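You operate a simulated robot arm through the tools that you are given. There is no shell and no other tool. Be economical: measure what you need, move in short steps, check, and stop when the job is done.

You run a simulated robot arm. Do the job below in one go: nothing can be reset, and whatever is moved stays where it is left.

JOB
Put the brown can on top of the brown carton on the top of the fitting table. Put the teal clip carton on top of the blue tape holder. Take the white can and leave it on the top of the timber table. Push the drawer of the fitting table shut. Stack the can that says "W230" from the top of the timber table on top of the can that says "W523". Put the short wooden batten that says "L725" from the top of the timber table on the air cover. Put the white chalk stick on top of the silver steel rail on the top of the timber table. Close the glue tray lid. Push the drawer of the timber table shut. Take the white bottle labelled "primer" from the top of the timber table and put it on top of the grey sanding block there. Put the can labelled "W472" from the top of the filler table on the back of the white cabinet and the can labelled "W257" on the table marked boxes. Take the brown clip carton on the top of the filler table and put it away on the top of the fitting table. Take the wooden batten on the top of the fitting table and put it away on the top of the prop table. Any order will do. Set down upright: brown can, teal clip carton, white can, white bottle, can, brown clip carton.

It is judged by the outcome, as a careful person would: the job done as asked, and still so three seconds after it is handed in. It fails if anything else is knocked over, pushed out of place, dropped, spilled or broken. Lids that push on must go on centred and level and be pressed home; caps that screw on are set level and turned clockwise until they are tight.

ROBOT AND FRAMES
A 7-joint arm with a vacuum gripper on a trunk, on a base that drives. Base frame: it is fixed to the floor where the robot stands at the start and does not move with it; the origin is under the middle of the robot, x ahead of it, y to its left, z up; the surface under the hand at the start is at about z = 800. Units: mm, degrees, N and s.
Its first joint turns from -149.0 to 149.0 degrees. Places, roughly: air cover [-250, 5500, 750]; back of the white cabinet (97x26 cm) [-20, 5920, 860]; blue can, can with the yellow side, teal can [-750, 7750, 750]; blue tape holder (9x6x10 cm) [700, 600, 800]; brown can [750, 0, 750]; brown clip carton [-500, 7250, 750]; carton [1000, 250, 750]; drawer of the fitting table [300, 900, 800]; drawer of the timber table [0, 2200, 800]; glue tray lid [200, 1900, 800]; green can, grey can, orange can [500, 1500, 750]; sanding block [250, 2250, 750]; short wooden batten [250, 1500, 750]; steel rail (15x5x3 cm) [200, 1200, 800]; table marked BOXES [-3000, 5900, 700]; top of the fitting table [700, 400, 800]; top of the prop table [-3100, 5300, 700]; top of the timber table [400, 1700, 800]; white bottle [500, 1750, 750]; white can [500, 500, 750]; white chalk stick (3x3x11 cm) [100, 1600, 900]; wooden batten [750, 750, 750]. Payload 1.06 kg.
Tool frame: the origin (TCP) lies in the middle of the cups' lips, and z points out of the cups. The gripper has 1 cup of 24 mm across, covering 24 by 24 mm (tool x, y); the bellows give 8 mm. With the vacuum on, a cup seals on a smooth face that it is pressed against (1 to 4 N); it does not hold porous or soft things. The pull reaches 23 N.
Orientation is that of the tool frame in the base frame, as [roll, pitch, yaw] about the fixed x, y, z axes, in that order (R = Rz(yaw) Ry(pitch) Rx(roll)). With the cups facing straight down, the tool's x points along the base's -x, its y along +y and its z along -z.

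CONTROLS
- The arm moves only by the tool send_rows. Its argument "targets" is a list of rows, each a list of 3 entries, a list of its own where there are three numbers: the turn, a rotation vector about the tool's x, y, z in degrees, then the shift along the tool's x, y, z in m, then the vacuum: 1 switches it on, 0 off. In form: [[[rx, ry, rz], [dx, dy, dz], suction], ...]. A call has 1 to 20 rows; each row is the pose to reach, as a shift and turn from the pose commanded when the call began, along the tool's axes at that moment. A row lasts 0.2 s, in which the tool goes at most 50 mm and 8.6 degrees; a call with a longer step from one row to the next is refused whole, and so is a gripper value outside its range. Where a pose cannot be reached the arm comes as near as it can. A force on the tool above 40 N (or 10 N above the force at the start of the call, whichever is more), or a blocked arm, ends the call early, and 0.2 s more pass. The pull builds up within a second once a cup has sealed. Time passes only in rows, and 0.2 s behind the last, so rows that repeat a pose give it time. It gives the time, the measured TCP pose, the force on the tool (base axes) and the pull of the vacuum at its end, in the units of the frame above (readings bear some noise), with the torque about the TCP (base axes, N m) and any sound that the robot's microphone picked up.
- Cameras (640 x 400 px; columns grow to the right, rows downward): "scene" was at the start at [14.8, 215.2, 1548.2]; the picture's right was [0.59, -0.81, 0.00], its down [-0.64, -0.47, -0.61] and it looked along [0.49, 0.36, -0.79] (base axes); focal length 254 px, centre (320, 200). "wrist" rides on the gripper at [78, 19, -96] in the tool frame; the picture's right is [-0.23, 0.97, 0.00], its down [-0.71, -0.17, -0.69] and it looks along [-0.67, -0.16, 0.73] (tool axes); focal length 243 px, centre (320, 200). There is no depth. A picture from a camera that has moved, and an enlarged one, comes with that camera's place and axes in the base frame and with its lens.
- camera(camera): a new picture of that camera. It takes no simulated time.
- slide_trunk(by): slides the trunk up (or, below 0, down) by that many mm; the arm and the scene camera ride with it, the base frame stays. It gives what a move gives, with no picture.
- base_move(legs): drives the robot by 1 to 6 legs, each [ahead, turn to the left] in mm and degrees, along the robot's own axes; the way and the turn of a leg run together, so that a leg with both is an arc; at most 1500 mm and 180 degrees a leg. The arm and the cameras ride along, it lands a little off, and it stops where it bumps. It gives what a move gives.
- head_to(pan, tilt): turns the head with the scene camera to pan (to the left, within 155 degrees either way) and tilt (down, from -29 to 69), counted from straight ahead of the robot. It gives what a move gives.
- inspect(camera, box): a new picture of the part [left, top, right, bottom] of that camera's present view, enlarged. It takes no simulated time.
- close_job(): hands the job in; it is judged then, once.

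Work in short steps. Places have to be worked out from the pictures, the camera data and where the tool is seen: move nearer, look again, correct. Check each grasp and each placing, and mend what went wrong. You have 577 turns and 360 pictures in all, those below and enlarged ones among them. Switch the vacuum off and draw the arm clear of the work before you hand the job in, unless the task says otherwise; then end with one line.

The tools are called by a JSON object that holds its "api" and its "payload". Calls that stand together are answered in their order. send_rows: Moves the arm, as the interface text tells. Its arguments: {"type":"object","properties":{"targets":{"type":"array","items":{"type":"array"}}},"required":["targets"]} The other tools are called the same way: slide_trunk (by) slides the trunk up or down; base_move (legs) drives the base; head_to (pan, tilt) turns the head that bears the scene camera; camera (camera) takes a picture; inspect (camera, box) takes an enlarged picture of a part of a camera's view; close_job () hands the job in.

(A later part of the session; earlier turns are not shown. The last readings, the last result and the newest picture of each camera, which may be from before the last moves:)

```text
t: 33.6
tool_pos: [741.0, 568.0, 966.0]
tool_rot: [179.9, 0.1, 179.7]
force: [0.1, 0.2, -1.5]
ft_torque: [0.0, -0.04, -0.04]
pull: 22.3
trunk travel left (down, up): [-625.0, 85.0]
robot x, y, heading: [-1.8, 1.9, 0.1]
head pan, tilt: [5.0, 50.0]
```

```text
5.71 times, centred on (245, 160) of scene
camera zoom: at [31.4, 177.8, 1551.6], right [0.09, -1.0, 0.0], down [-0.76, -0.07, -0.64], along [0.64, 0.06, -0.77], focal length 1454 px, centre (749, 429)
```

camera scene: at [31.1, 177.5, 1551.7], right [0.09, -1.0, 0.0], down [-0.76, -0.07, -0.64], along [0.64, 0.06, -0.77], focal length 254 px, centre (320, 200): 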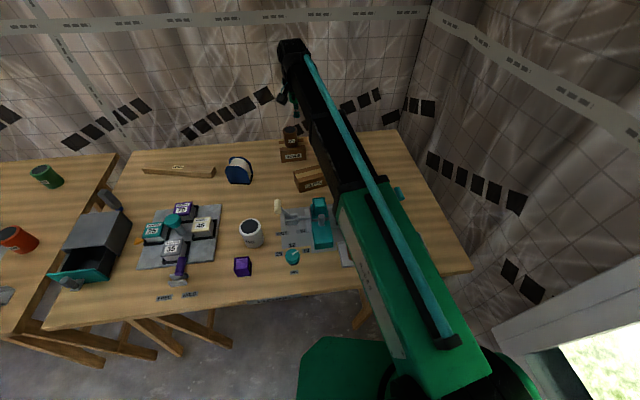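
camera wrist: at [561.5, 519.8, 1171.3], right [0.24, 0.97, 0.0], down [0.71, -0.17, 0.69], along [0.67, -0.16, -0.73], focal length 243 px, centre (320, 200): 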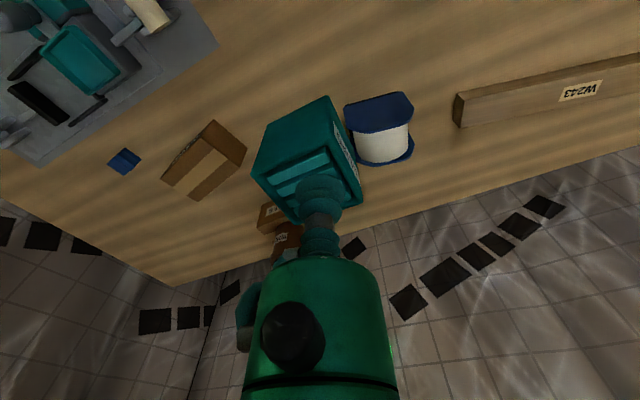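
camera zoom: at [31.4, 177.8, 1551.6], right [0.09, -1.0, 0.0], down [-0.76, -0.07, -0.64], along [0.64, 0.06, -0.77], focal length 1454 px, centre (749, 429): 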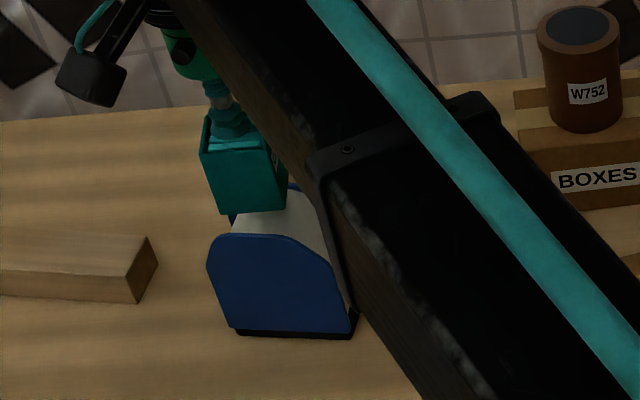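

Well centred. I lower by small steps until contact.

{"api": "send_rows", "payload": {"targets": [[[0, 0, 0], [0.002, 0, 0.003], 1], [[0, 0, 0], [0.002, 0, 0.005], 1], [[0, 0, 0], [0.002, 0, 0.006], 1], [[0, 0, 0], [0.002, 0, 0.006], 1]]}}

```text
t: 34.6
tool_pos: [737.6, 569.1, 957.8]
tool_rot: [179.9, 0.1, 179.6]
force: [-0.1, -0.1, -0.2]
ft_torque: [-0.02, -0.01, -0.04]
pull: 22.7
trunk travel left (down, up): [-625.0, 85.0]
robot x, y, heading: [2.3, 2.1, 0.1]
head pan, tilt: [5.0, 50.0]
```

{"api": "send_rows", "payload": {"targets": [[[0, 0, 0], [0, 0, 0.002], 1], [[0, 0, 0], [0, 0, 0.003], 1], [[0, 0, 0], [0, 0, 0.003], 1]]}}

{"api": "inspect", "payload": {"camera": "scene", "box": [215, 125, 275, 195]}}

```text
t: 35.4
tool_pos: [738.2, 569.1, 955.5]
tool_rot: [179.9, 0.1, 179.7]
force: [-0.5, -0.9, -0.5]
ft_torque: [0.0, -0.01, -0.05]
pull: 23.3
trunk travel left (down, up): [-625.0, 85.0]
robot x, y, heading: [3.0, 3.1, -0.1]
head pan, tilt: [5.0, 50.0]
```

```text
5.71 times, centred on (245, 160) of scene
camera zoom: at [31.4, 177.8, 1551.6], right [0.09, -1.0, 0.0], down [-0.76, -0.07, -0.64], along [0.64, 0.06, -0.77], focal length 1454 px, centre (749, 429)
```

zoom: 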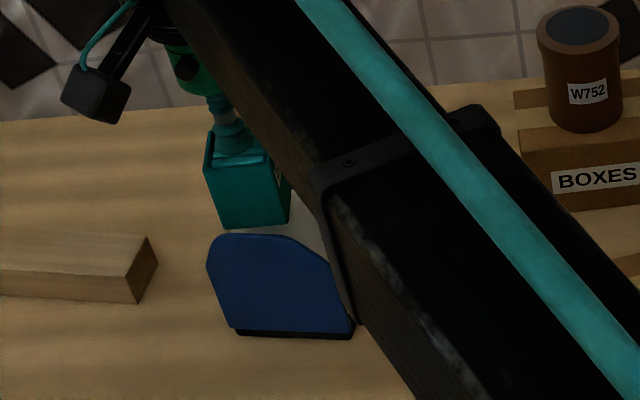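

No contact yet; a little lower.

{"api": "send_rows", "payload": {"targets": [[[0, 0, 0], [0, 0, 0.002], 1], [[0, 0, 0], [0, 0, 0.003], 1], [[0, 0, 0], [0, 0, 0.003], 1]]}}

{"api": "send_rows", "payload": {"targets": [[[0, 0, 0], [0, 0, 0.002], 1], [[0, 0, 0], [0, 0, 0.002], 1]]}}

```text
t: 36.2
tool_pos: [738.7, 570.2, 951.2]
tool_rot: [179.9, 0.1, 179.7]
force: [0.2, -0.8, -0.7]
ft_torque: [-0.02, -0.01, 0.0]
pull: 22.9
trunk travel left (down, up): [-625.0, 85.0]
robot x, y, heading: [0.0, -2.4, -0.2]
head pan, tilt: [5.0, 50.0]
```

```text
t: 36.8
tool_pos: [738.5, 569.5, 950.0]
tool_rot: [179.8, 0.2, 179.7]
force: [0.2, 0.2, -0.6]
ft_torque: [0.01, 0.05, 0.02]
pull: 22.6
trunk travel left (down, up): [-625.0, 85.0]
robot x, y, heading: [-0.9, 0.8, -0.2]
head pan, tilt: [5.0, 50.0]
```

{"api": "send_rows", "payload": {"targets": [[[0, 0, 0], [0, 0, 0.002], 1], [[0, 0, 0], [0, 0, 0.003], 1], [[0, 0, 0], [0, 0, 0.003], 1]]}}

{"api": "inspect", "payload": {"camera": "wrist", "box": [220, 0, 420, 200]}}

{"api": "inspect", "payload": {"camera": "scene", "box": [215, 125, 275, 195]}}

```text
t: 37.6
tool_pos: [738.2, 569.7, 946.8]
tool_rot: [179.9, 0.2, 179.7]
force: [1.1, 1.6, 4.3]
ft_torque: [0.04, 0.01, -0.01]
pull: 22.8
trunk travel left (down, up): [-625.0, 85.0]
robot x, y, heading: [1.3, 2.7, -0.2]
head pan, tilt: [5.0, 50.0]
```

```text
2.00 times, centred on (320, 100) of wrist
camera zoom: at [658.5, 588.8, 1043.5], right [0.24, 0.97, 0.0], down [0.71, -0.18, 0.69], along [0.67, -0.16, -0.73], focal length 485 px, centre (320, 400)
```

zoom: 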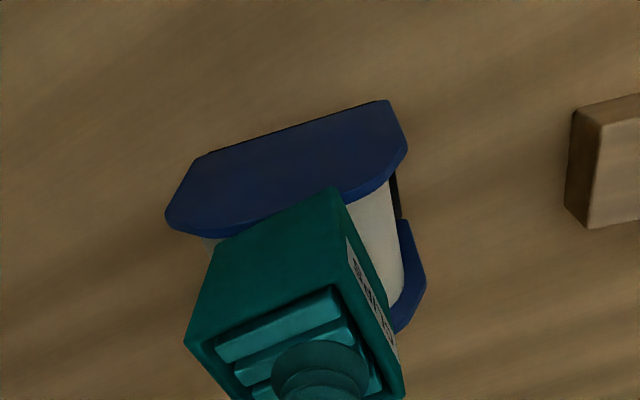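

```text
5.71 times, centred on (245, 160) of scene
camera zoom: at [31.0, 177.5, 1551.7], right [0.09, -1.0, 0.0], down [-0.76, -0.07, -0.64], along [0.64, 0.06, -0.77], focal length 1454 px, centre (749, 429)
```

zoom: 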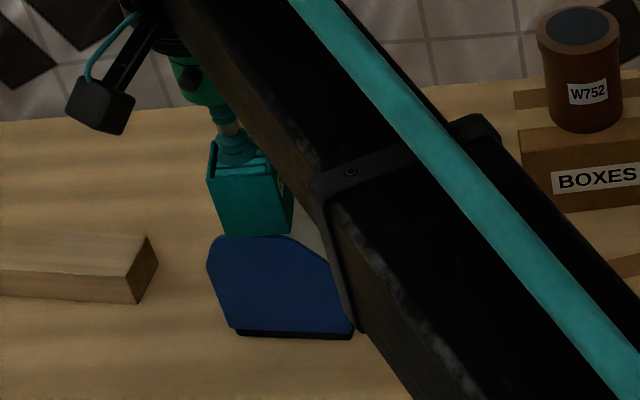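

Contact at 4 N with the carton centred on the holder. I release and rise.

{"api": "send_rows", "payload": {"targets": [[[0, 0, 0], [0, 0, 0], 0], [[0, 0, 0], [0, 0, 0], 0], [[0, 0, 0], [0, 0, 0], 0], [[0, 0, 0], [0, 0, 0], 0], [[0, 0, 0], [0, 0, -0.004], 0], [[0, 0, 0], [0, 0, -0.012], 0], [[0, 0, 0], [0, 0, -0.05], 0], [[0, 0, 0], [0, 0, -0.1], 0], [[0, 0, 0], [0, 0, -0.13], 0]]}}

{"api": "inspect", "payload": {"camera": "wrist", "box": [220, 0, 420, 200]}}

{"api": "inspect", "payload": {"camera": "scene", "box": [215, 125, 275, 195]}}

```text
t: 39.6
tool_pos: [737.3, 569.3, 1077.4]
tool_rot: [179.9, 0.1, 179.8]
force: [0.0, -0.5, -0.3]
ft_torque: [0.0, 0.0, -0.01]
pull: 0.2
trunk travel left (down, up): [-625.0, 85.0]
robot x, y, heading: [3.8, 1.2, 0.2]
head pan, tilt: [5.0, 50.0]
```

```text
2.00 times, centred on (320, 100) of wrist
camera zoom: at [657.8, 588.2, 1174.2], right [0.24, 0.97, 0.0], down [0.71, -0.18, 0.69], along [0.67, -0.16, -0.73], focal length 485 px, centre (320, 400)
```

zoom: 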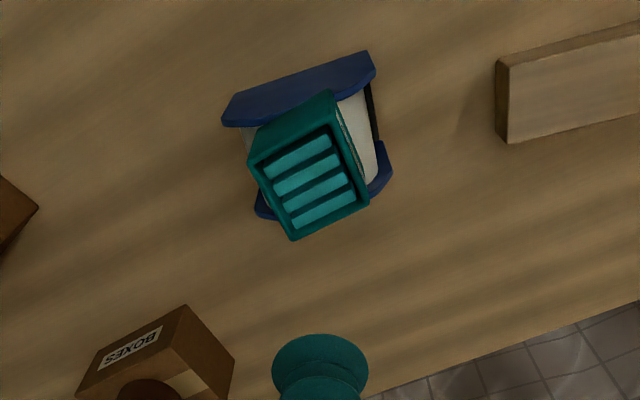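

```text
5.71 times, centred on (245, 160) of scene
camera zoom: at [31.3, 177.7, 1551.6], right [0.09, -1.0, 0.0], down [-0.76, -0.07, -0.64], along [0.64, 0.06, -0.77], focal length 1454 px, centre (749, 429)
```

zoom: 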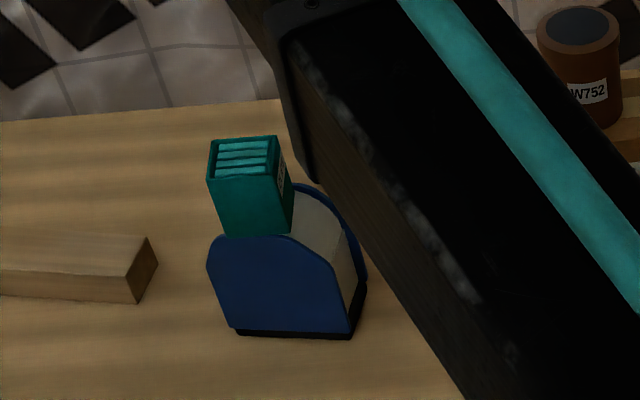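

Teal carton is stably on the holder. Next the white can W702: I move above its estimated place (463, 438).

{"api": "send_rows", "payload": {"targets": [[[0, 0, 0], [0.042, -0.02, 0], 0], [[0, 0, 0], [0.084, -0.04, 0], 0], [[0, 0, 0], [0.126, -0.06, 0], 0], [[0, 0, 0], [0.168, -0.08, 0], 0], [[0, 0, 0], [0.21, -0.1, 0], 0], [[0, 0, 0], [0.252, -0.12, 0], 0], [[0, 0, 0], [0.28, -0.135, 0.03], 0]]}}

{"api": "camera", "payload": {"camera": "wrist"}}

```text
t: 41.2
tool_pos: [457.8, 433.5, 1046.9]
tool_rot: [179.9, 0.1, 179.6]
force: [0.4, -0.4, 1.0]
ft_torque: [0.02, 0.0, -0.05]
pull: 0.0
trunk travel left (down, up): [-625.0, 85.0]
robot x, y, heading: [-0.9, -4.1, 0.0]
head pan, tilt: [5.0, 50.0]
```

```text
313 pictures are left
camera wrist: at [377.3, 452.4, 1142.2], right [0.24, 0.97, 0.0], down [0.71, -0.18, 0.69], along [0.67, -0.16, -0.73], focal length 243 px, centre (320, 200)
```

wrist: 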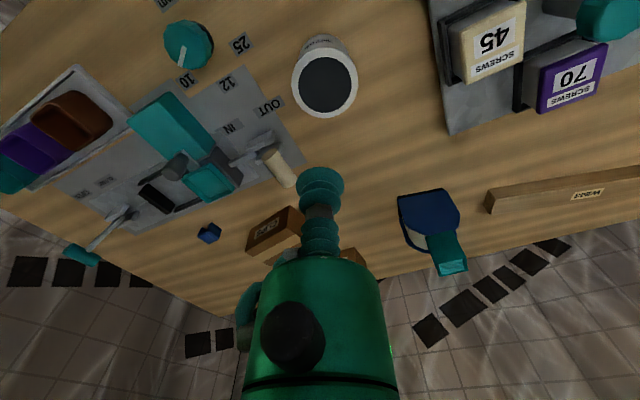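

Can top is about (455, 440, 892). I descend with vacuum on to near contact.

{"api": "send_rows", "payload": {"targets": [[[0, 0, 0], [0.003, 0.006, 0.04], 1], [[0, 0, 0], [0.003, 0.006, 0.08], 1], [[0, 0, 0], [0.003, 0.006, 0.12], 1], [[0, 0, 0], [0.003, 0.006, 0.14], 1], [[0, 0, 0], [0.003, 0.006, 0.148], 1], [[0, 0, 0], [0.003, 0.006, 0.148], 1]]}}

{"api": "inspect", "payload": {"camera": "wrist", "box": [240, 80, 400, 220]}}

```text
t: 42.6
tool_pos: [456.4, 443.8, 896.2]
tool_rot: [180.0, 0.1, 179.7]
force: [-0.5, 0.7, 0.5]
ft_torque: [0.0, -0.04, -0.01]
pull: 0.1
trunk travel left (down, up): [-625.0, 85.0]
robot x, y, heading: [-2.7, -3.6, 0.0]
head pan, tilt: [5.0, 50.0]
```

```text
2.86 times, centred on (320, 150) of wrist
camera zoom: at [376.0, 461.5, 993.5], right [0.24, 0.97, 0.0], down [0.71, -0.18, 0.69], along [0.67, -0.16, -0.73], focal length 693 px, centre (320, 343)
```

zoom: 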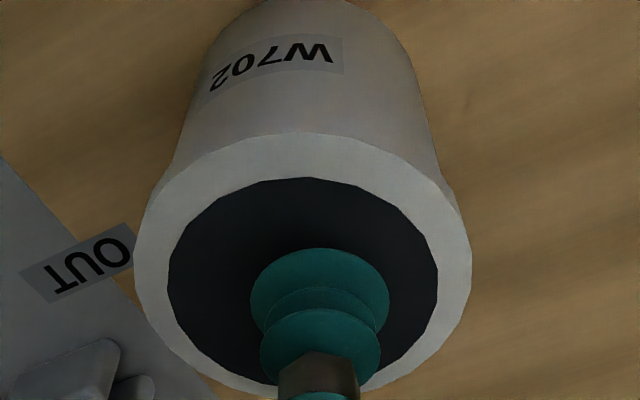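

{"api": "send_rows", "payload": {"targets": [[[0, 0, 0], [0, -0.003, 0.003], 1], [[0, 0, 0], [0, -0.003, 0.006], 1], [[0, 0, 0], [0, -0.003, 0.009], 1], [[0, 0, 0], [0, -0.003, 0.009], 1]]}}

```text
t: 43.6
tool_pos: [455.4, 439.1, 887.9]
tool_rot: [180.0, 0.1, 179.7]
force: [0.4, -0.2, -2.0]
ft_torque: [0.04, 0.04, -0.06]
pull: 23.1
trunk travel left (down, up): [-625.0, 85.0]
robot x, y, heading: [1.0, -0.5, -0.4]
head pan, tilt: [5.0, 50.0]
```

Sealed at 23 N. I lift, raise the trunk, then back the robot away from the table before turning along the row of tables (which runs about 12.7° off my y axis).

{"api": "send_rows", "payload": {"targets": [[[0, 0, 0], [0, 0, -0.03], 1], [[0, 0, 0], [0, 0, -0.075], 1], [[0, 0, 0], [0, 0, -0.12], 1], [[0, 0, 0], [0, 0, -0.165], 1], [[0, 0, 0], [0, 0, -0.21], 1]]}}

{"api": "slide_trunk", "payload": {"by": 80}}

{"api": "base_move", "payload": {"legs": [[-150, 0]]}}

{"api": "head_to", "payload": {"pan": 60, "tilt": 40}}

{"api": "camera", "payload": {"camera": "scene"}}

```text
t: 44.8
tool_pos: [451.9, 438.9, 1101.4]
tool_rot: [179.9, 0.2, 179.7]
force: [0.6, 0.4, -3.1]
ft_torque: [-0.02, 0.0, 0.01]
pull: 22.4
trunk travel left (down, up): [-625.0, 85.0]
robot x, y, heading: [1.8, -1.5, -0.0]
head pan, tilt: [5.0, 50.0]
```

```text
t: 46.0
tool_pos: [452.2, 439.3, 1181.5]
tool_rot: [179.9, 0.1, 179.7]
force: [0.2, -0.6, -2.7]
ft_torque: [0.0, 0.04, 0.04]
pull: 22.8
trunk travel left (down, up): [-705.0, 5.0]
robot x, y, heading: [-1.0, 0.5, -0.1]
head pan, tilt: [5.0, 50.0]
```

```text
t: 47.4
tool_pos: [301.0, 439.6, 1182.1]
tool_rot: [179.9, 0.1, 179.8]
force: [0.6, -0.4, -1.9]
ft_torque: [0.0, 0.01, 0.0]
pull: 23.2
trunk travel left (down, up): [-705.0, 5.0]
robot x, y, heading: [-151.0, -0.9, 0.1]
head pan, tilt: [5.0, 50.0]
```

```text
t: 48.6
tool_pos: [303.0, 440.9, 1181.6]
tool_rot: [179.9, 0.1, 179.8]
force: [0.4, 0.2, -2.2]
ft_torque: [-0.01, 0.02, 0.01]
pull: 22.6
trunk travel left (down, up): [-705.0, 5.0]
robot x, y, heading: [-150.1, 1.8, -0.1]
head pan, tilt: [60.0, 40.0]
```

```text
311 pictures are left
camera scene: at [-153.2, 244.6, 1645.7], right [0.87, -0.5, 0.0], down [-0.32, -0.56, -0.77], along [0.38, 0.66, -0.64], focal length 254 px, centre (320, 200)
```

scene: 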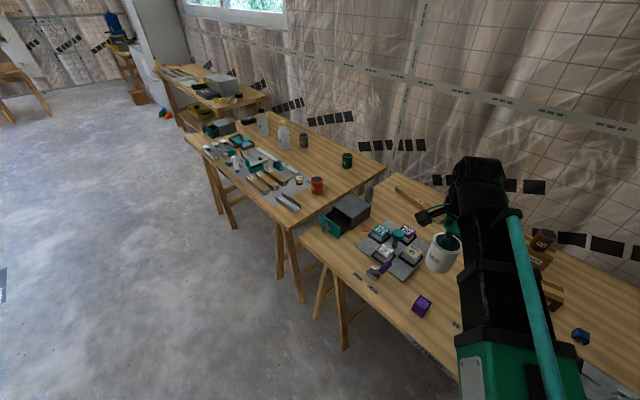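

Clear. I turn left along the row and drive forward to the timber table.

{"api": "base_move", "payload": {"legs": [[0, 102.7], [1300, 0]]}}

{"api": "head_to", "payload": {"pan": -75, "tilt": 45}}

{"api": "camera", "payload": {"camera": "scene"}}

```text
t: 59.6
tool_pos: [-1043.6, 1584.8, 1181.5]
tool_rot: [179.9, 0.0, -74.5]
force: [-0.4, 0.3, -1.8]
ft_torque: [-0.02, -0.03, 0.0]
pull: 23.6
trunk travel left (down, up): [-705.0, 5.0]
robot x, y, heading: [-496.7, 1271.0, 105.5]
head pan, tilt: [60.0, 40.0]
```

```text
t: 61.8
tool_pos: [-1043.7, 1585.1, 1182.6]
tool_rot: [179.9, 0.1, -74.5]
force: [0.0, -0.5, -1.8]
ft_torque: [-0.04, 0.01, 0.01]
pull: 23.1
trunk travel left (down, up): [-705.0, 5.0]
robot x, y, heading: [-499.3, 1269.8, 105.7]
head pan, tilt: [-75.0, 45.0]
```

```text
310 pictures are left
camera scene: at [-579.6, 1221.2, 1638.5], right [0.51, -0.86, 0.0], down [-0.61, -0.36, -0.71], along [0.61, 0.36, -0.71], focal length 254 px, centre (320, 200)
```

scene: 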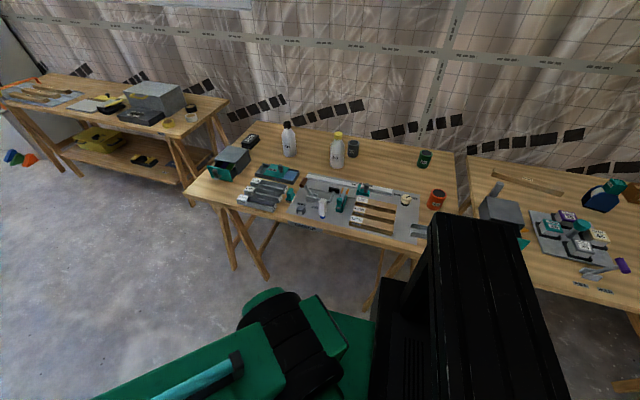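

Timber table is fully visible. A stance at about (-385, 1573) facing the table should reach everything on it; I drive there.

{"api": "base_move", "payload": {"legs": [[0, -36.1], [323, 0], [0, -56.8]]}}

{"api": "head_to", "payload": {"pan": 0, "tilt": 48}}

{"api": "camera", "payload": {"camera": "scene"}}

{"api": "camera", "payload": {"camera": "wrist"}}

```text
t: 68.1
tool_pos: [-36.9, 2085.7, 1181.5]
tool_rot: [179.9, 0.2, -168.3]
force: [1.1, 0.2, -2.3]
ft_torque: [-0.01, 0.02, -0.01]
pull: 22.4
trunk travel left (down, up): [-705.0, 5.0]
robot x, y, heading: [-386.1, 1557.3, 11.8]
head pan, tilt: [-75.0, 45.0]
```

```text
t: 69.6
tool_pos: [-35.9, 2085.1, 1180.8]
tool_rot: [179.8, 0.1, -168.3]
force: [1.0, -0.1, -3.3]
ft_torque: [-0.02, 0.01, 0.03]
pull: 22.4
trunk travel left (down, up): [-705.0, 5.0]
robot x, y, heading: [-383.6, 1561.7, 12.1]
head pan, tilt: [0.0, 48.0]
```

```text
309 pictures are left
camera scene: at [-390.2, 1735.8, 1634.3], right [0.21, -0.98, 0.0], down [-0.73, -0.15, -0.67], along [0.65, 0.14, -0.74], focal length 254 px, centre (320, 200)
```

scene: 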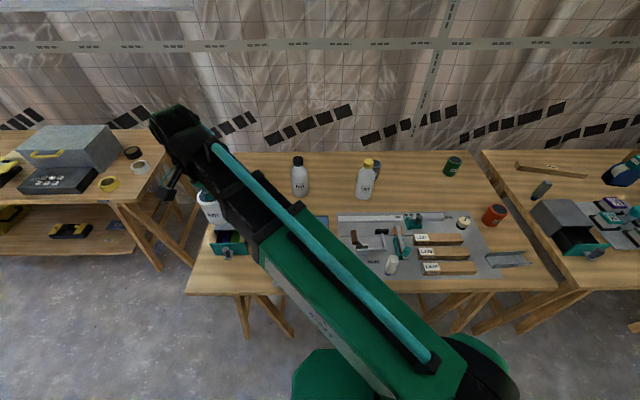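

```text
308 pictures are left
camera wrist: at [-118.3, 2087.6, 1277.9], right [0.03, 1.0, 0.0], down [0.73, -0.02, 0.69], along [0.69, -0.02, -0.73], focal length 243 px, centre (320, 200)
```

wrist: 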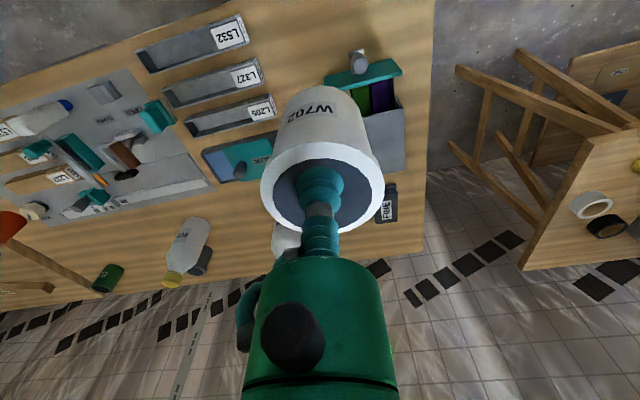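

Good view. Free wood is at about (500, 1490), between the yellow-capped bottle and the green can; I carry the white can above there.

{"api": "send_rows", "payload": {"targets": [[[0, 0, 0], [-0.0238, -0.0406, 0], 1], [[0, 0, 0], [-0.0475, -0.0813, 0], 1], [[0, 0, 0], [-0.0713, -0.122, 0], 1], [[0, 0, 0], [-0.095, -0.1626, 0], 1], [[0, 0, 0], [-0.1188, -0.2033, 0], 1], [[0, 0, 0], [-0.1426, -0.244, 0], 1], [[0, 0, 0], [-0.1663, -0.2846, 0], 1], [[0, 0, 0], [-0.19, -0.3253, 0], 1], [[0, 0, 0], [-0.2139, -0.366, 0], 1], [[0, 0, 0], [-0.2376, -0.4066, 0], 1], [[0, 0, 0], [-0.2614, -0.4473, 0], 1], [[0, 0, 0], [-0.2852, -0.488, 0], 1], [[0, 0, 0], [-0.309, -0.5286, 0], 1], [[0, 0, 0], [-0.3327, -0.5693, 0], 1], [[0, 0, 0], [-0.3565, -0.61, 0], 1], [[0, 0, 0], [-0.38, -0.6505, 0], 1], [[0, 0, 0], [-0.404, -0.691, 0], 1]]}}

{"api": "camera", "payload": {"camera": "scene"}}

{"api": "camera", "payload": {"camera": "wrist"}}

```text
t: 73.2
tool_pos: [503.5, 1490.7, 1181.4]
tool_rot: [179.9, 0.1, -168.2]
force: [-0.7, -1.5, -1.9]
ft_torque: [0.01, 0.02, -0.01]
pull: 23.3
trunk travel left (down, up): [-705.0, 5.0]
robot x, y, heading: [-387.2, 1561.2, 11.9]
head pan, tilt: [0.0, 48.0]
```

```text
307 pictures are left
camera scene: at [-389.3, 1734.9, 1634.4], right [0.21, -0.98, 0.0], down [-0.73, -0.15, -0.67], along [0.65, 0.14, -0.74], focal length 254 px, centre (320, 200)
```

scene: 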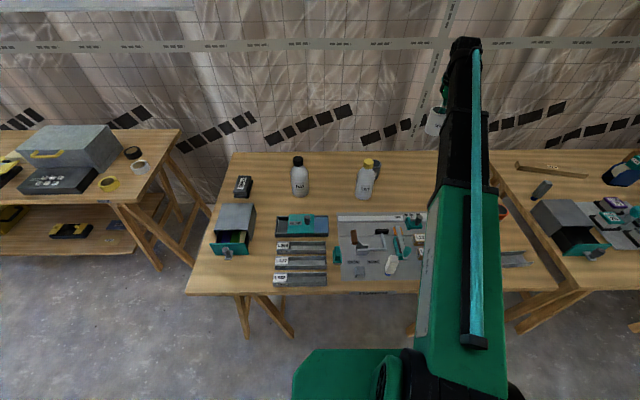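

```text
306 pictures are left
camera wrist: at [422.0, 1492.6, 1278.3], right [0.03, 1.0, 0.0], down [0.73, -0.02, 0.69], along [0.69, -0.02, -0.73], focal length 243 px, centre (320, 200)
```

wrist: 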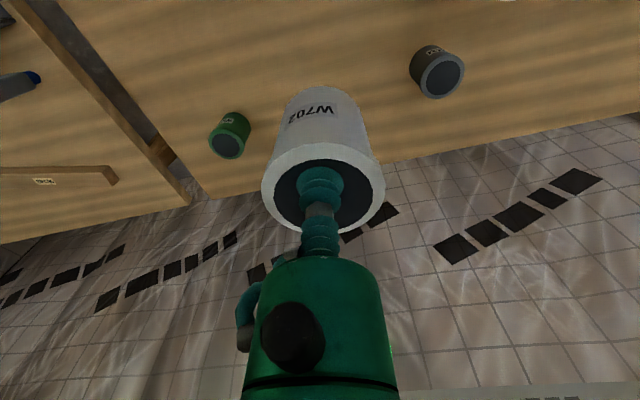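

The space below is free. I lower trunk and arm to just above the table.

{"api": "slide_trunk", "payload": {"by": -80}}

{"api": "send_rows", "payload": {"targets": [[[0, 0, 0], [0, 0, 0.045], 1], [[0, 0, 0], [0, 0, 0.09], 1], [[0, 0, 0], [0, 0, 0.135], 1], [[0, 0, 0], [0, 0, 0.175], 1], [[0, 0, 0], [0, 0, 0.2], 1], [[0, 0, 0], [0, 0, 0.206], 1], [[0, 0, 0], [0, 0, 0.206], 1]]}}

{"api": "camera", "payload": {"camera": "scene"}}

```text
t: 74.4
tool_pos: [502.4, 1491.6, 1102.4]
tool_rot: [179.8, 0.1, -168.2]
force: [0.2, -0.6, -3.0]
ft_torque: [0.0, 0.01, -0.02]
pull: 23.0
trunk travel left (down, up): [-625.0, 85.0]
robot x, y, heading: [-386.0, 1562.2, 11.8]
head pan, tilt: [0.0, 48.0]
```

```text
t: 76.0
tool_pos: [502.5, 1492.9, 897.7]
tool_rot: [180.0, 0.1, -168.4]
force: [-0.2, -0.1, -2.9]
ft_torque: [-0.03, 0.02, 0.0]
pull: 22.7
trunk travel left (down, up): [-625.0, 85.0]
robot x, y, heading: [-386.4, 1563.1, 11.9]
head pan, tilt: [0.0, 48.0]
```

```text
305 pictures are left
camera scene: at [-390.1, 1735.6, 1554.3], right [0.21, -0.98, 0.0], down [-0.73, -0.15, -0.67], along [0.65, 0.14, -0.74], focal length 254 px, centre (320, 200)
```

scene: 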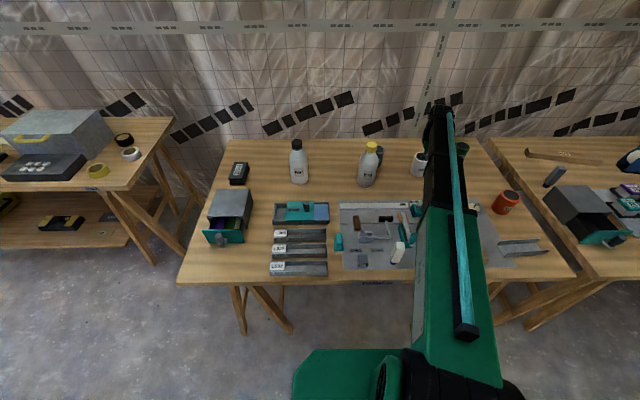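

Nearly down; I take the last millimetres until contact.

{"api": "send_rows", "payload": {"targets": [[[0, 0, 0], [0, 0, 0.003], 1], [[0, 0, 0], [0, 0, 0.006], 1], [[0, 0, 0], [0, 0, 0.008], 1], [[0, 0, 0], [0, 0, 0.008], 1]]}}

```text
t: 77.0
tool_pos: [503.1, 1492.6, 887.5]
tool_rot: [180.0, 0.0, -168.3]
force: [0.0, 1.0, -2.0]
ft_torque: [-0.01, 0.03, 0.0]
pull: 22.5
trunk travel left (down, up): [-625.0, 85.0]
robot x, y, heading: [-388.4, 1561.3, 12.1]
head pan, tilt: [0.0, 48.0]
```

{"api": "send_rows", "payload": {"targets": [[[0, 0, 0], [0, 0, 0.002], 1], [[0, 0, 0], [0, 0, 0.003], 1], [[0, 0, 0], [0, 0, 0.003], 1]]}}

```text
t: 77.8
tool_pos: [504.2, 1493.3, 887.0]
tool_rot: [179.9, 0.1, -168.3]
force: [-0.4, 0.7, 1.7]
ft_torque: [0.0, -0.01, -0.01]
pull: 23.4
trunk travel left (down, up): [-625.0, 85.0]
robot x, y, heading: [-386.3, 1561.3, 11.8]
head pan, tilt: [0.0, 48.0]
```

Contact. I release and rise.

{"api": "send_rows", "payload": {"targets": [[[0, 0, 0], [0, 0, 0.001], 0], [[0, 0, 0], [0, 0, 0.001], 0], [[0, 0, 0], [0, 0, 0.001], 0], [[0, 0, 0], [0, 0, 0.0], 0], [[0, 0, 0], [0, 0, -0.006], 0], [[0, 0, 0], [0, 0, -0.02], 0], [[0, 0, 0], [0, 0, -0.06], 0], [[0, 0, 0], [0, 0, -0.1], 0], [[0, 0, 0], [0, 0, -0.145], 0], [[0, 0, 0], [0, 0, -0.19], 0], [[0, 0, 0], [0.04, 0.0, -0.19], 0], [[0, 0, 0], [0.08, 0.0, -0.19], 0]]}}

{"api": "camera", "payload": {"camera": "wrist"}}

{"api": "inspect", "payload": {"camera": "scene", "box": [200, 120, 400, 280]}}

```text
t: 80.4
tool_pos: [424.5, 1477.1, 1072.7]
tool_rot: [179.9, 0.1, -168.2]
force: [0.2, 0.6, 0.2]
ft_torque: [0.0, 0.0, 0.02]
pull: 0.1
trunk travel left (down, up): [-625.0, 85.0]
robot x, y, heading: [-385.1, 1558.8, 12.0]
head pan, tilt: [0.0, 48.0]
```

```text
304 pictures are left
camera wrist: at [342.1, 1480.0, 1169.8], right [0.03, 1.0, 0.0], down [0.73, -0.02, 0.69], along [0.69, -0.02, -0.73], focal length 243 px, centre (320, 200)
```

wrist: 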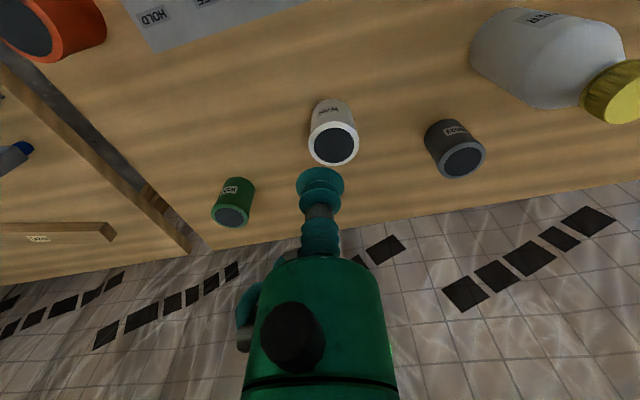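

```text
2.50 times, centred on (300, 200) of scene
camera zoom: at [-390.7, 1735.5, 1554.4], right [0.21, -0.98, 0.0], down [-0.73, -0.15, -0.67], along [0.65, 0.14, -0.74], focal length 636 px, centre (370, 200)
```

zoom: 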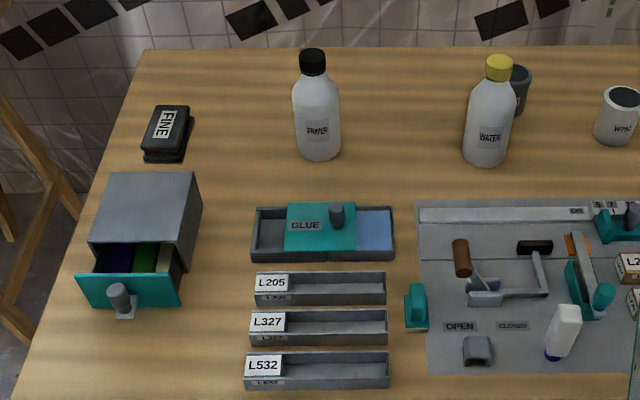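

White can is placed. Black-capped bottle is PRIMER; I read the can labels now.

{"api": "inspect", "payload": {"camera": "wrist", "box": [190, 90, 290, 240]}}

{"api": "inspect", "payload": {"camera": "wrist", "box": [410, 100, 500, 190]}}

{"api": "inspect", "payload": {"camera": "scene", "box": [380, 130, 580, 280]}}

```text
2.67 times, centred on (240, 165) of wrist
camera zoom: at [342.1, 1480.0, 1169.8], right [0.03, 1.0, 0.0], down [0.73, -0.02, 0.69], along [0.69, -0.02, -0.73], focal length 647 px, centre (533, 293)
```

zoom: 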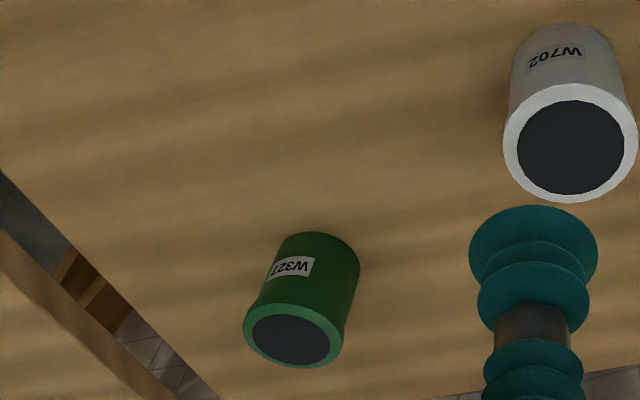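

```text
4.44 times, centred on (455, 145) of wrist
camera zoom: at [342.1, 1480.0, 1169.8], right [0.03, 1.0, 0.0], down [0.73, -0.02, 0.69], along [0.69, -0.02, -0.73], focal length 1078 px, centre (-280, 444)
```

zoom: 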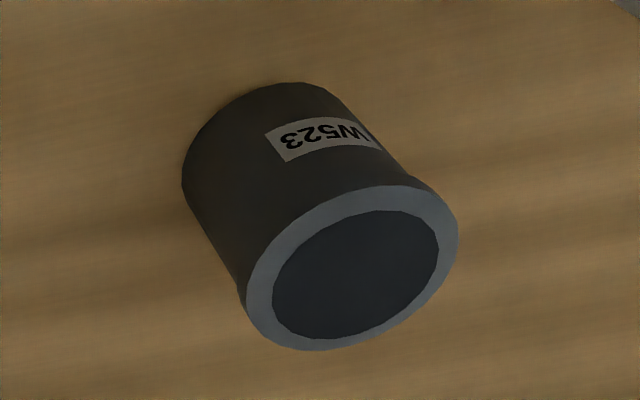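

```text
2.67 times, centred on (480, 205) of scene
camera zoom: at [-390.7, 1735.5, 1554.4], right [0.21, -0.98, 0.0], down [-0.73, -0.15, -0.67], along [0.65, 0.14, -0.74], focal length 679 px, centre (-107, 187)
```

zoom: 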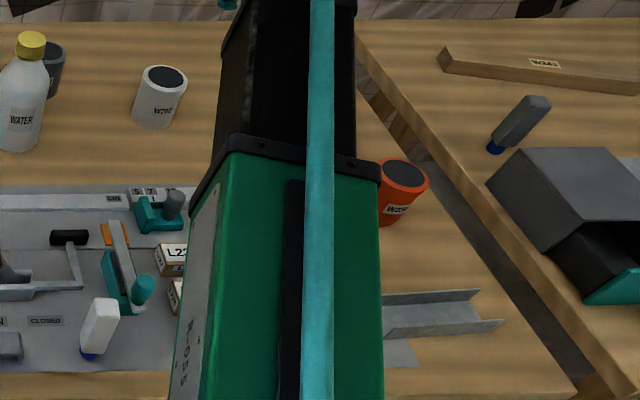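

The grey can is W523, green is W327, so I check the orange one, at about (375, 1184).

{"api": "send_rows", "payload": {"targets": [[[0, 0, 0], [0.02, -0.045, 0], 0], [[0, 0, 0], [0.039, -0.09, 0], 0], [[0, 0, 0], [0.058, -0.135, 0], 0], [[0, 0, 0], [0.078, -0.18, 0], 0], [[0, 0, 0], [0.098, -0.225, 0], 0], [[0, 0, 0], [0.117, -0.269, 0], 0]]}}

{"api": "inspect", "payload": {"camera": "wrist", "box": [220, 0, 460, 180]}}

```text
t: 81.8
tool_pos: [364.7, 1186.5, 1074.5]
tool_rot: [179.9, 0.1, -168.2]
force: [-1.0, -0.7, -1.0]
ft_torque: [0.0, 0.0, -0.02]
pull: 0.1
trunk travel left (down, up): [-625.0, 85.0]
robot x, y, heading: [-384.1, 1561.8, 11.8]
head pan, tilt: [0.0, 48.0]
```

```text
2.22 times, centred on (340, 90) of wrist
camera zoom: at [283.1, 1188.4, 1170.2], right [0.03, 1.0, 0.0], down [0.73, -0.02, 0.69], along [0.69, -0.02, -0.73], focal length 539 px, centre (276, 444)
```

zoom: 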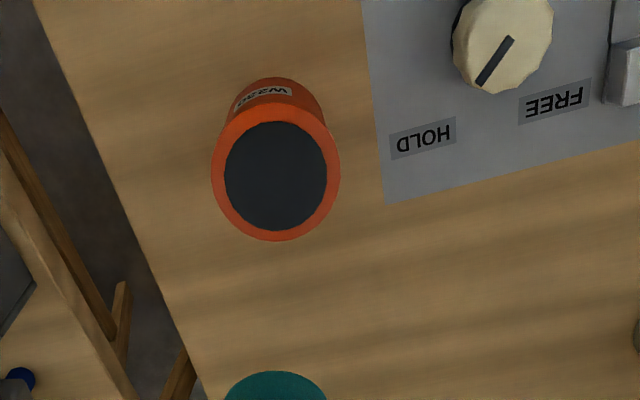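

Orange can reads W230; top at about (369.5, 1186, 880). I descend above it.

{"api": "send_rows", "payload": {"targets": [[[0, 0, 0], [-0.005, -0.002, 0.045], 1], [[0, 0, 0], [-0.005, -0.002, 0.09], 1], [[0, 0, 0], [-0.005, -0.002, 0.135], 1], [[0, 0, 0], [-0.005, -0.002, 0.17], 1], [[0, 0, 0], [-0.005, -0.002, 0.185], 1], [[0, 0, 0], [-0.005, -0.002, 0.189], 1], [[0, 0, 0], [-0.005, -0.002, 0.189], 1]]}}

{"api": "inspect", "payload": {"camera": "wrist", "box": [240, 60, 400, 220]}}

```text
t: 83.4
tool_pos: [369.3, 1184.8, 884.2]
tool_rot: [179.9, 0.1, -168.4]
force: [0.4, -0.4, 0.0]
ft_torque: [0.02, 0.0, 0.0]
pull: 0.1
trunk travel left (down, up): [-625.0, 85.0]
robot x, y, heading: [-387.2, 1560.9, 12.0]
head pan, tilt: [0.0, 48.0]
```

```text
2.50 times, centred on (320, 140) of wrist
camera zoom: at [287.0, 1187.5, 980.6], right [0.03, 1.0, 0.0], down [0.73, -0.02, 0.69], along [0.69, -0.02, -0.73], focal length 606 px, centre (320, 350)
```

zoom: 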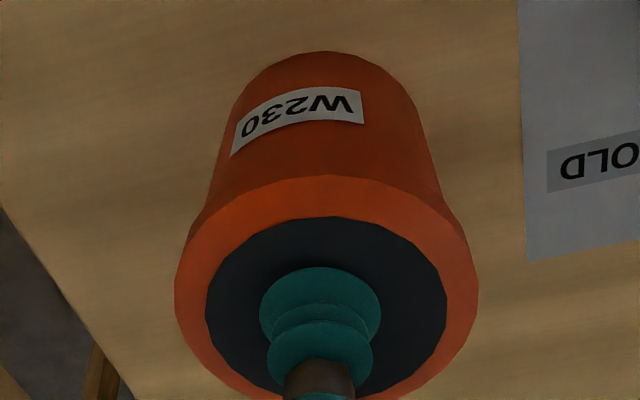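

W230 confirmed and centred. Now the last millimetres.

{"api": "send_rows", "payload": {"targets": [[[0, 0, 0], [0, 0.001, 0.003], 1], [[0, 0, 0], [0, 0.001, 0.006], 1], [[0, 0, 0], [0, 0.001, 0.009], 1], [[0, 0, 0], [0, 0.001, 0.009], 1]]}}

```text
t: 84.4
tool_pos: [369.5, 1187.7, 878.6]
tool_rot: [-179.9, 0.2, -168.3]
force: [-1.8, -3.8, 17.1]
ft_torque: [0.0, 0.02, -0.04]
pull: 22.6
trunk travel left (down, up): [-625.0, 85.0]
robot x, y, heading: [-389.8, 1562.9, 11.8]
head pan, tilt: [0.0, 48.0]
```

Sealed. I lift and carry it toward the grey W523 can, staying right of it to look.

{"api": "send_rows", "payload": {"targets": [[[0, 0, 0], [0, 0, -0.03], 1], [[0, 0, 0], [0, 0, -0.075], 1], [[0, 0, 0], [0, 0, -0.12], 1], [[0, 0, 0], [0, 0, -0.165], 1], [[0, 0, 0], [0, 0, -0.21], 1], [[0, 0, 0], [-0.027, 0.04, -0.22], 1], [[0, 0, 0], [-0.054, 0.08, -0.22], 1], [[0, 0, 0], [-0.081, 0.12, -0.22], 1], [[0, 0, 0], [-0.108, 0.16, -0.22], 1], [[0, 0, 0], [-0.135, 0.2, -0.22], 1], [[0, 0, 0], [-0.162, 0.24, -0.22], 1], [[0, 0, 0], [-0.189, 0.28, -0.22], 1], [[0, 0, 0], [-0.216, 0.32, -0.22], 1], [[0, 0, 0], [-0.243, 0.358, -0.22], 1]]}}

{"api": "camera", "payload": {"camera": "wrist"}}

{"api": "camera", "payload": {"camera": "scene"}}

```text
t: 87.4
tool_pos: [536.1, 1590.2, 1097.3]
tool_rot: [180.0, 0.1, -168.3]
force: [0.5, 0.4, -2.2]
ft_torque: [0.0, 0.0, 0.0]
pull: 23.3
trunk travel left (down, up): [-625.0, 85.0]
robot x, y, heading: [-386.7, 1562.8, 11.9]
head pan, tilt: [0.0, 48.0]
```

```text
297 pictures are left
camera wrist: at [453.7, 1592.5, 1194.4], right [0.03, 1.0, 0.0], down [0.73, -0.03, 0.69], along [0.69, -0.02, -0.73], focal length 243 px, centre (320, 200)
```

wrist: 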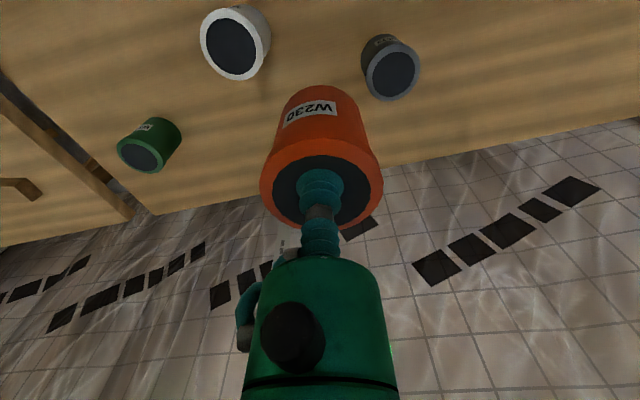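

```text
296 pictures are left
camera scene: at [-389.9, 1736.1, 1554.3], right [0.21, -0.98, 0.0], down [-0.73, -0.16, -0.67], along [0.65, 0.14, -0.74], focal length 254 px, centre (320, 200)
```

scene: 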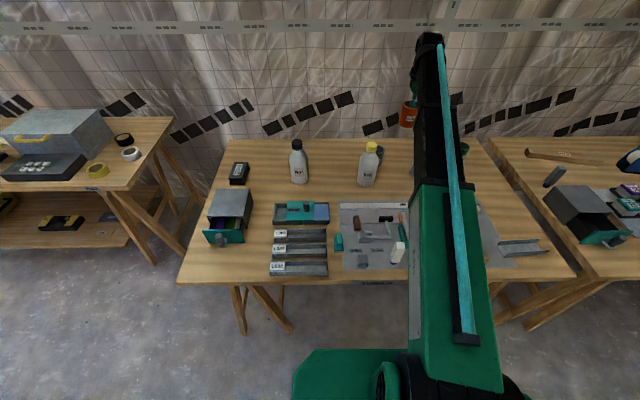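

{"api": "inspect", "payload": {"camera": "wrist", "box": [350, 20, 430, 110]}}

{"api": "inspect", "payload": {"camera": "scene", "box": [340, 130, 420, 200]}}

```text
4.44 times, centred on (390, 65) of wrist
camera zoom: at [453.7, 1592.5, 1194.4], right [0.03, 1.0, 0.0], down [0.73, -0.03, 0.69], along [0.69, -0.02, -0.73], focal length 1078 px, centre (9, 800)
```

zoom: 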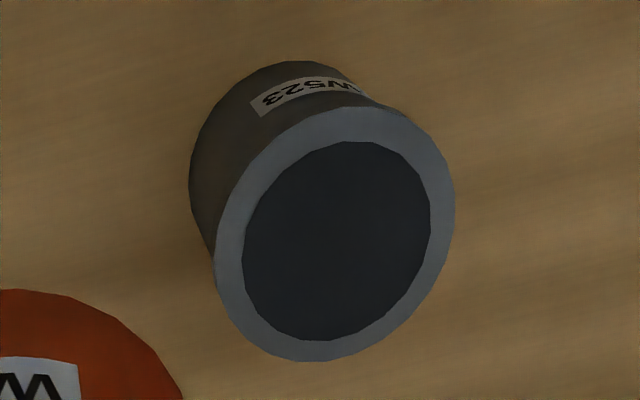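

```text
5.71 times, centred on (380, 165) of scene
camera zoom: at [-389.9, 1736.1, 1554.3], right [0.21, -0.98, 0.0], down [-0.73, -0.16, -0.67], along [0.65, 0.14, -0.74], focal length 1454 px, centre (-23, 400)
```

zoom: 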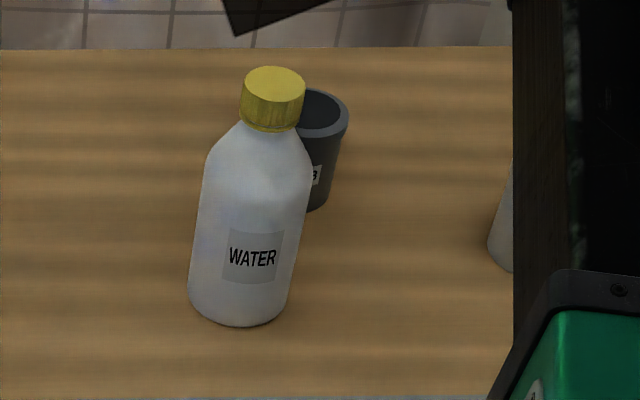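

W523's top centre triangulates to (547.5, 1680, 873). I move over it and lower to about 20 mm above.

{"api": "send_rows", "payload": {"targets": [[[0, 0, 0], [-0.015, 0.043, 0], 1], [[0, 0, 0], [-0.0294, 0.0856, 0], 1], [[0, 0, 0], [-0.0294, 0.0856, 0.04], 1], [[0, 0, 0], [-0.0294, 0.0856, 0.08], 1], [[0, 0, 0], [-0.0294, 0.0856, 0.12], 1], [[0, 0, 0], [-0.0294, 0.0856, 0.12], 1]]}}

{"api": "inspect", "payload": {"camera": "wrist", "box": [240, 20, 400, 200]}}

{"api": "inspect", "payload": {"camera": "scene", "box": [340, 110, 420, 200]}}

```text
t: 88.8
tool_pos: [546.9, 1677.5, 978.9]
tool_rot: [179.9, 0.1, -168.3]
force: [0.9, -0.1, -2.2]
ft_torque: [0.02, 0.02, -0.01]
pull: 23.0
trunk travel left (down, up): [-625.0, 85.0]
robot x, y, heading: [-389.4, 1563.8, 12.1]
head pan, tilt: [0.0, 48.0]
```

```text
2.22 times, centred on (320, 110) of wrist
camera zoom: at [465.4, 1680.2, 1075.1], right [0.03, 1.0, 0.0], down [0.73, -0.02, 0.69], along [0.69, -0.02, -0.73], focal length 539 px, centre (320, 400)
```

zoom: 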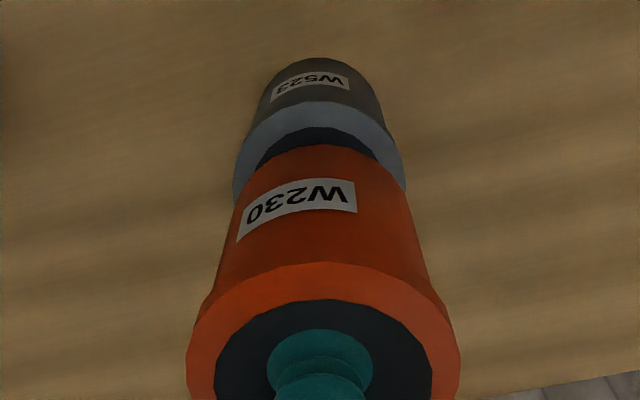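

```text
4.44 times, centred on (380, 155) of scene
camera zoom: at [-390.0, 1735.6, 1554.3], right [0.21, -0.98, 0.0], down [-0.73, -0.15, -0.67], along [0.65, 0.14, -0.74], focal length 1131 px, centre (53, 400)
```

zoom: 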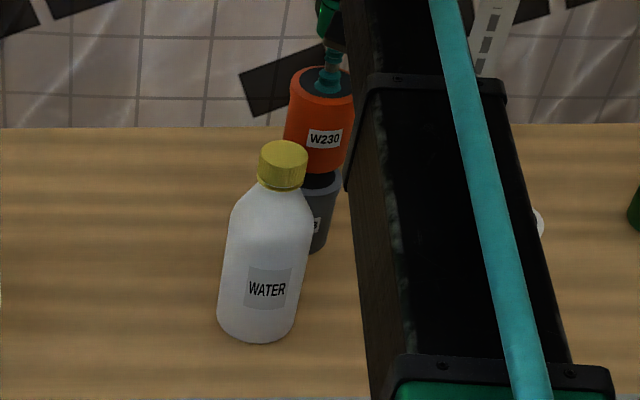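

{"api": "send_rows", "payload": {"targets": [[[0, 0, 0], [0, 0.002, 0.012], 1], [[0, 0, 0], [0, 0.002, 0.02], 1], [[0, 0, 0], [0, 0.002, 0.023], 1], [[0, 0, 0], [0, 0.002, 0.023], 1]]}}

```text
t: 89.8
tool_pos: [546.1, 1680.7, 958.3]
tool_rot: [179.8, 0.2, -168.3]
force: [1.6, 0.2, 17.4]
ft_torque: [0.01, -0.05, 0.05]
pull: 22.5
trunk travel left (down, up): [-625.0, 85.0]
robot x, y, heading: [-391.9, 1561.3, 12.0]
head pan, tilt: [0.0, 48.0]
```

Contact (17 N, a bit firm). I ease up 2 mm and check before releasing.

{"api": "send_rows", "payload": {"targets": [[[0, 0, 0], [0, 0, -0.001], 1], [[0, 0, 0], [0, 0, -0.002], 1], [[0, 0, 0], [0, 0, -0.002], 1]]}}

{"api": "inspect", "payload": {"camera": "wrist", "box": [240, 20, 400, 200]}}

{"api": "inspect", "payload": {"camera": "scene", "box": [340, 110, 420, 200]}}

```text
t: 90.6
tool_pos: [545.6, 1679.2, 956.7]
tool_rot: [179.9, 0.0, -168.1]
force: [-0.1, 1.8, 7.3]
ft_torque: [0.1, -0.05, 0.01]
pull: 23.4
trunk travel left (down, up): [-625.0, 85.0]
robot x, y, heading: [-387.2, 1558.6, 12.1]
head pan, tilt: [0.0, 48.0]
```

```text
2.22 times, centred on (320, 110) of wrist
camera zoom: at [463.1, 1681.3, 1053.4], right [0.03, 1.0, 0.0], down [0.73, -0.02, 0.69], along [0.69, -0.02, -0.73], focal length 539 px, centre (320, 400)
```

zoom: 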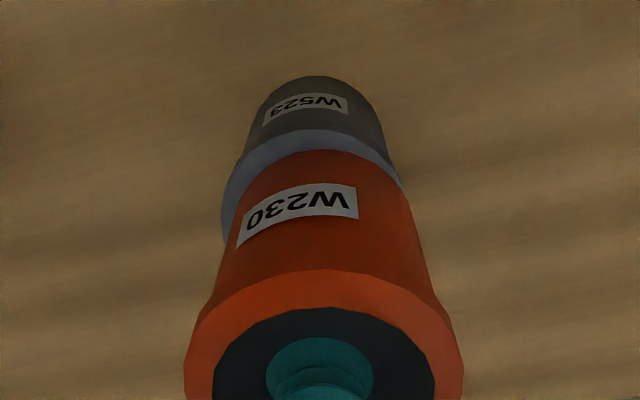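

```text
4.44 times, centred on (380, 155) of scene
camera zoom: at [-391.1, 1735.8, 1554.2], right [0.21, -0.98, 0.0], down [-0.73, -0.15, -0.67], along [0.65, 0.14, -0.74], focal length 1131 px, centre (53, 400)
```

zoom: 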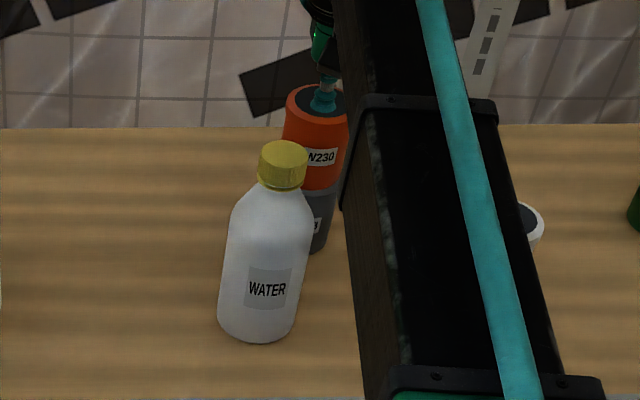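

Orange sits ~3 mm left of centre; I lift slightly, correct, set down and release.

{"api": "send_rows", "payload": {"targets": [[[0, 0, 0], [0, 0, -0.006], 1], [[0, 0, 0], [0, -0.003, -0.006], 1], [[0, 0, 0], [0, -0.003, -0.002], 1], [[0, 0, 0], [0, -0.003, 0.0], 1], [[0, 0, 0], [0, -0.003, 0.0], 1], [[0, 0, 0], [0, -0.003, 0], 0], [[0, 0, 0], [0, -0.003, 0], 0], [[0, 0, 0], [0, -0.003, 0], 0], [[0, 0, 0], [0, -0.003, -0.003], 0], [[0, 0, 0], [0, -0.003, -0.01], 0], [[0, 0, 0], [0, -0.003, -0.05], 0], [[0, 0, 0], [0, -0.003, -0.1], 0], [[0, 0, 0], [0, -0.003, -0.13], 0]]}}

{"api": "inspect", "payload": {"camera": "wrist", "box": [240, 20, 400, 200]}}

{"api": "inspect", "payload": {"camera": "scene", "box": [340, 110, 420, 200]}}

```text
t: 93.4
tool_pos: [549.2, 1678.6, 1087.7]
tool_rot: [179.9, 0.0, -168.3]
force: [0.7, 0.2, -0.4]
ft_torque: [0.01, 0.01, 0.01]
pull: 0.1
trunk travel left (down, up): [-625.0, 85.0]
robot x, y, heading: [-385.8, 1562.9, 12.2]
head pan, tilt: [0.0, 48.0]
```

```text
2.22 times, centred on (320, 110) of wrist
camera zoom: at [466.2, 1680.6, 1183.9], right [0.03, 1.0, 0.0], down [0.73, -0.02, 0.69], along [0.69, -0.02, -0.73], focal length 539 px, centre (320, 400)
```

zoom: 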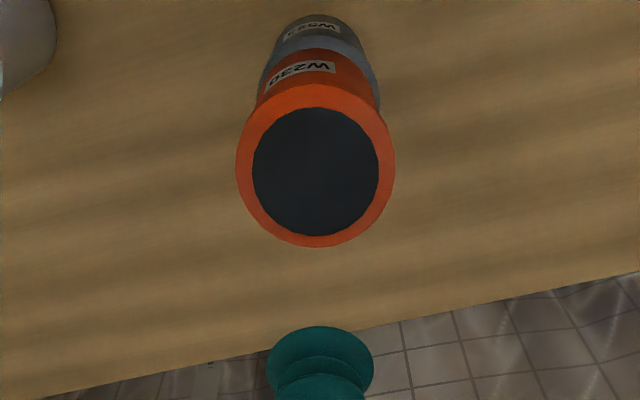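

```text
4.44 times, centred on (380, 155) of scene
camera zoom: at [-390.4, 1735.6, 1554.3], right [0.21, -0.98, 0.0], down [-0.73, -0.15, -0.67], along [0.65, 0.14, -0.74], focal length 1131 px, centre (53, 400)
```

zoom: 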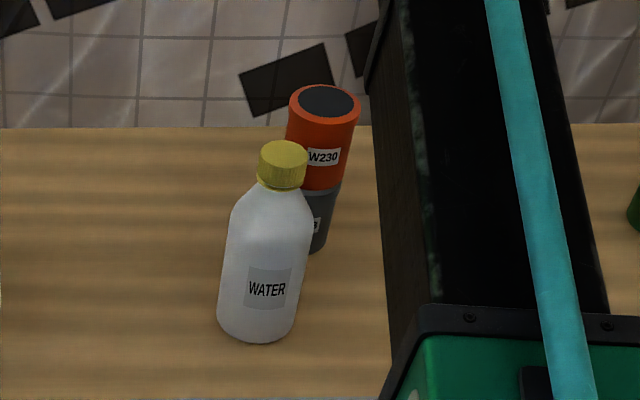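

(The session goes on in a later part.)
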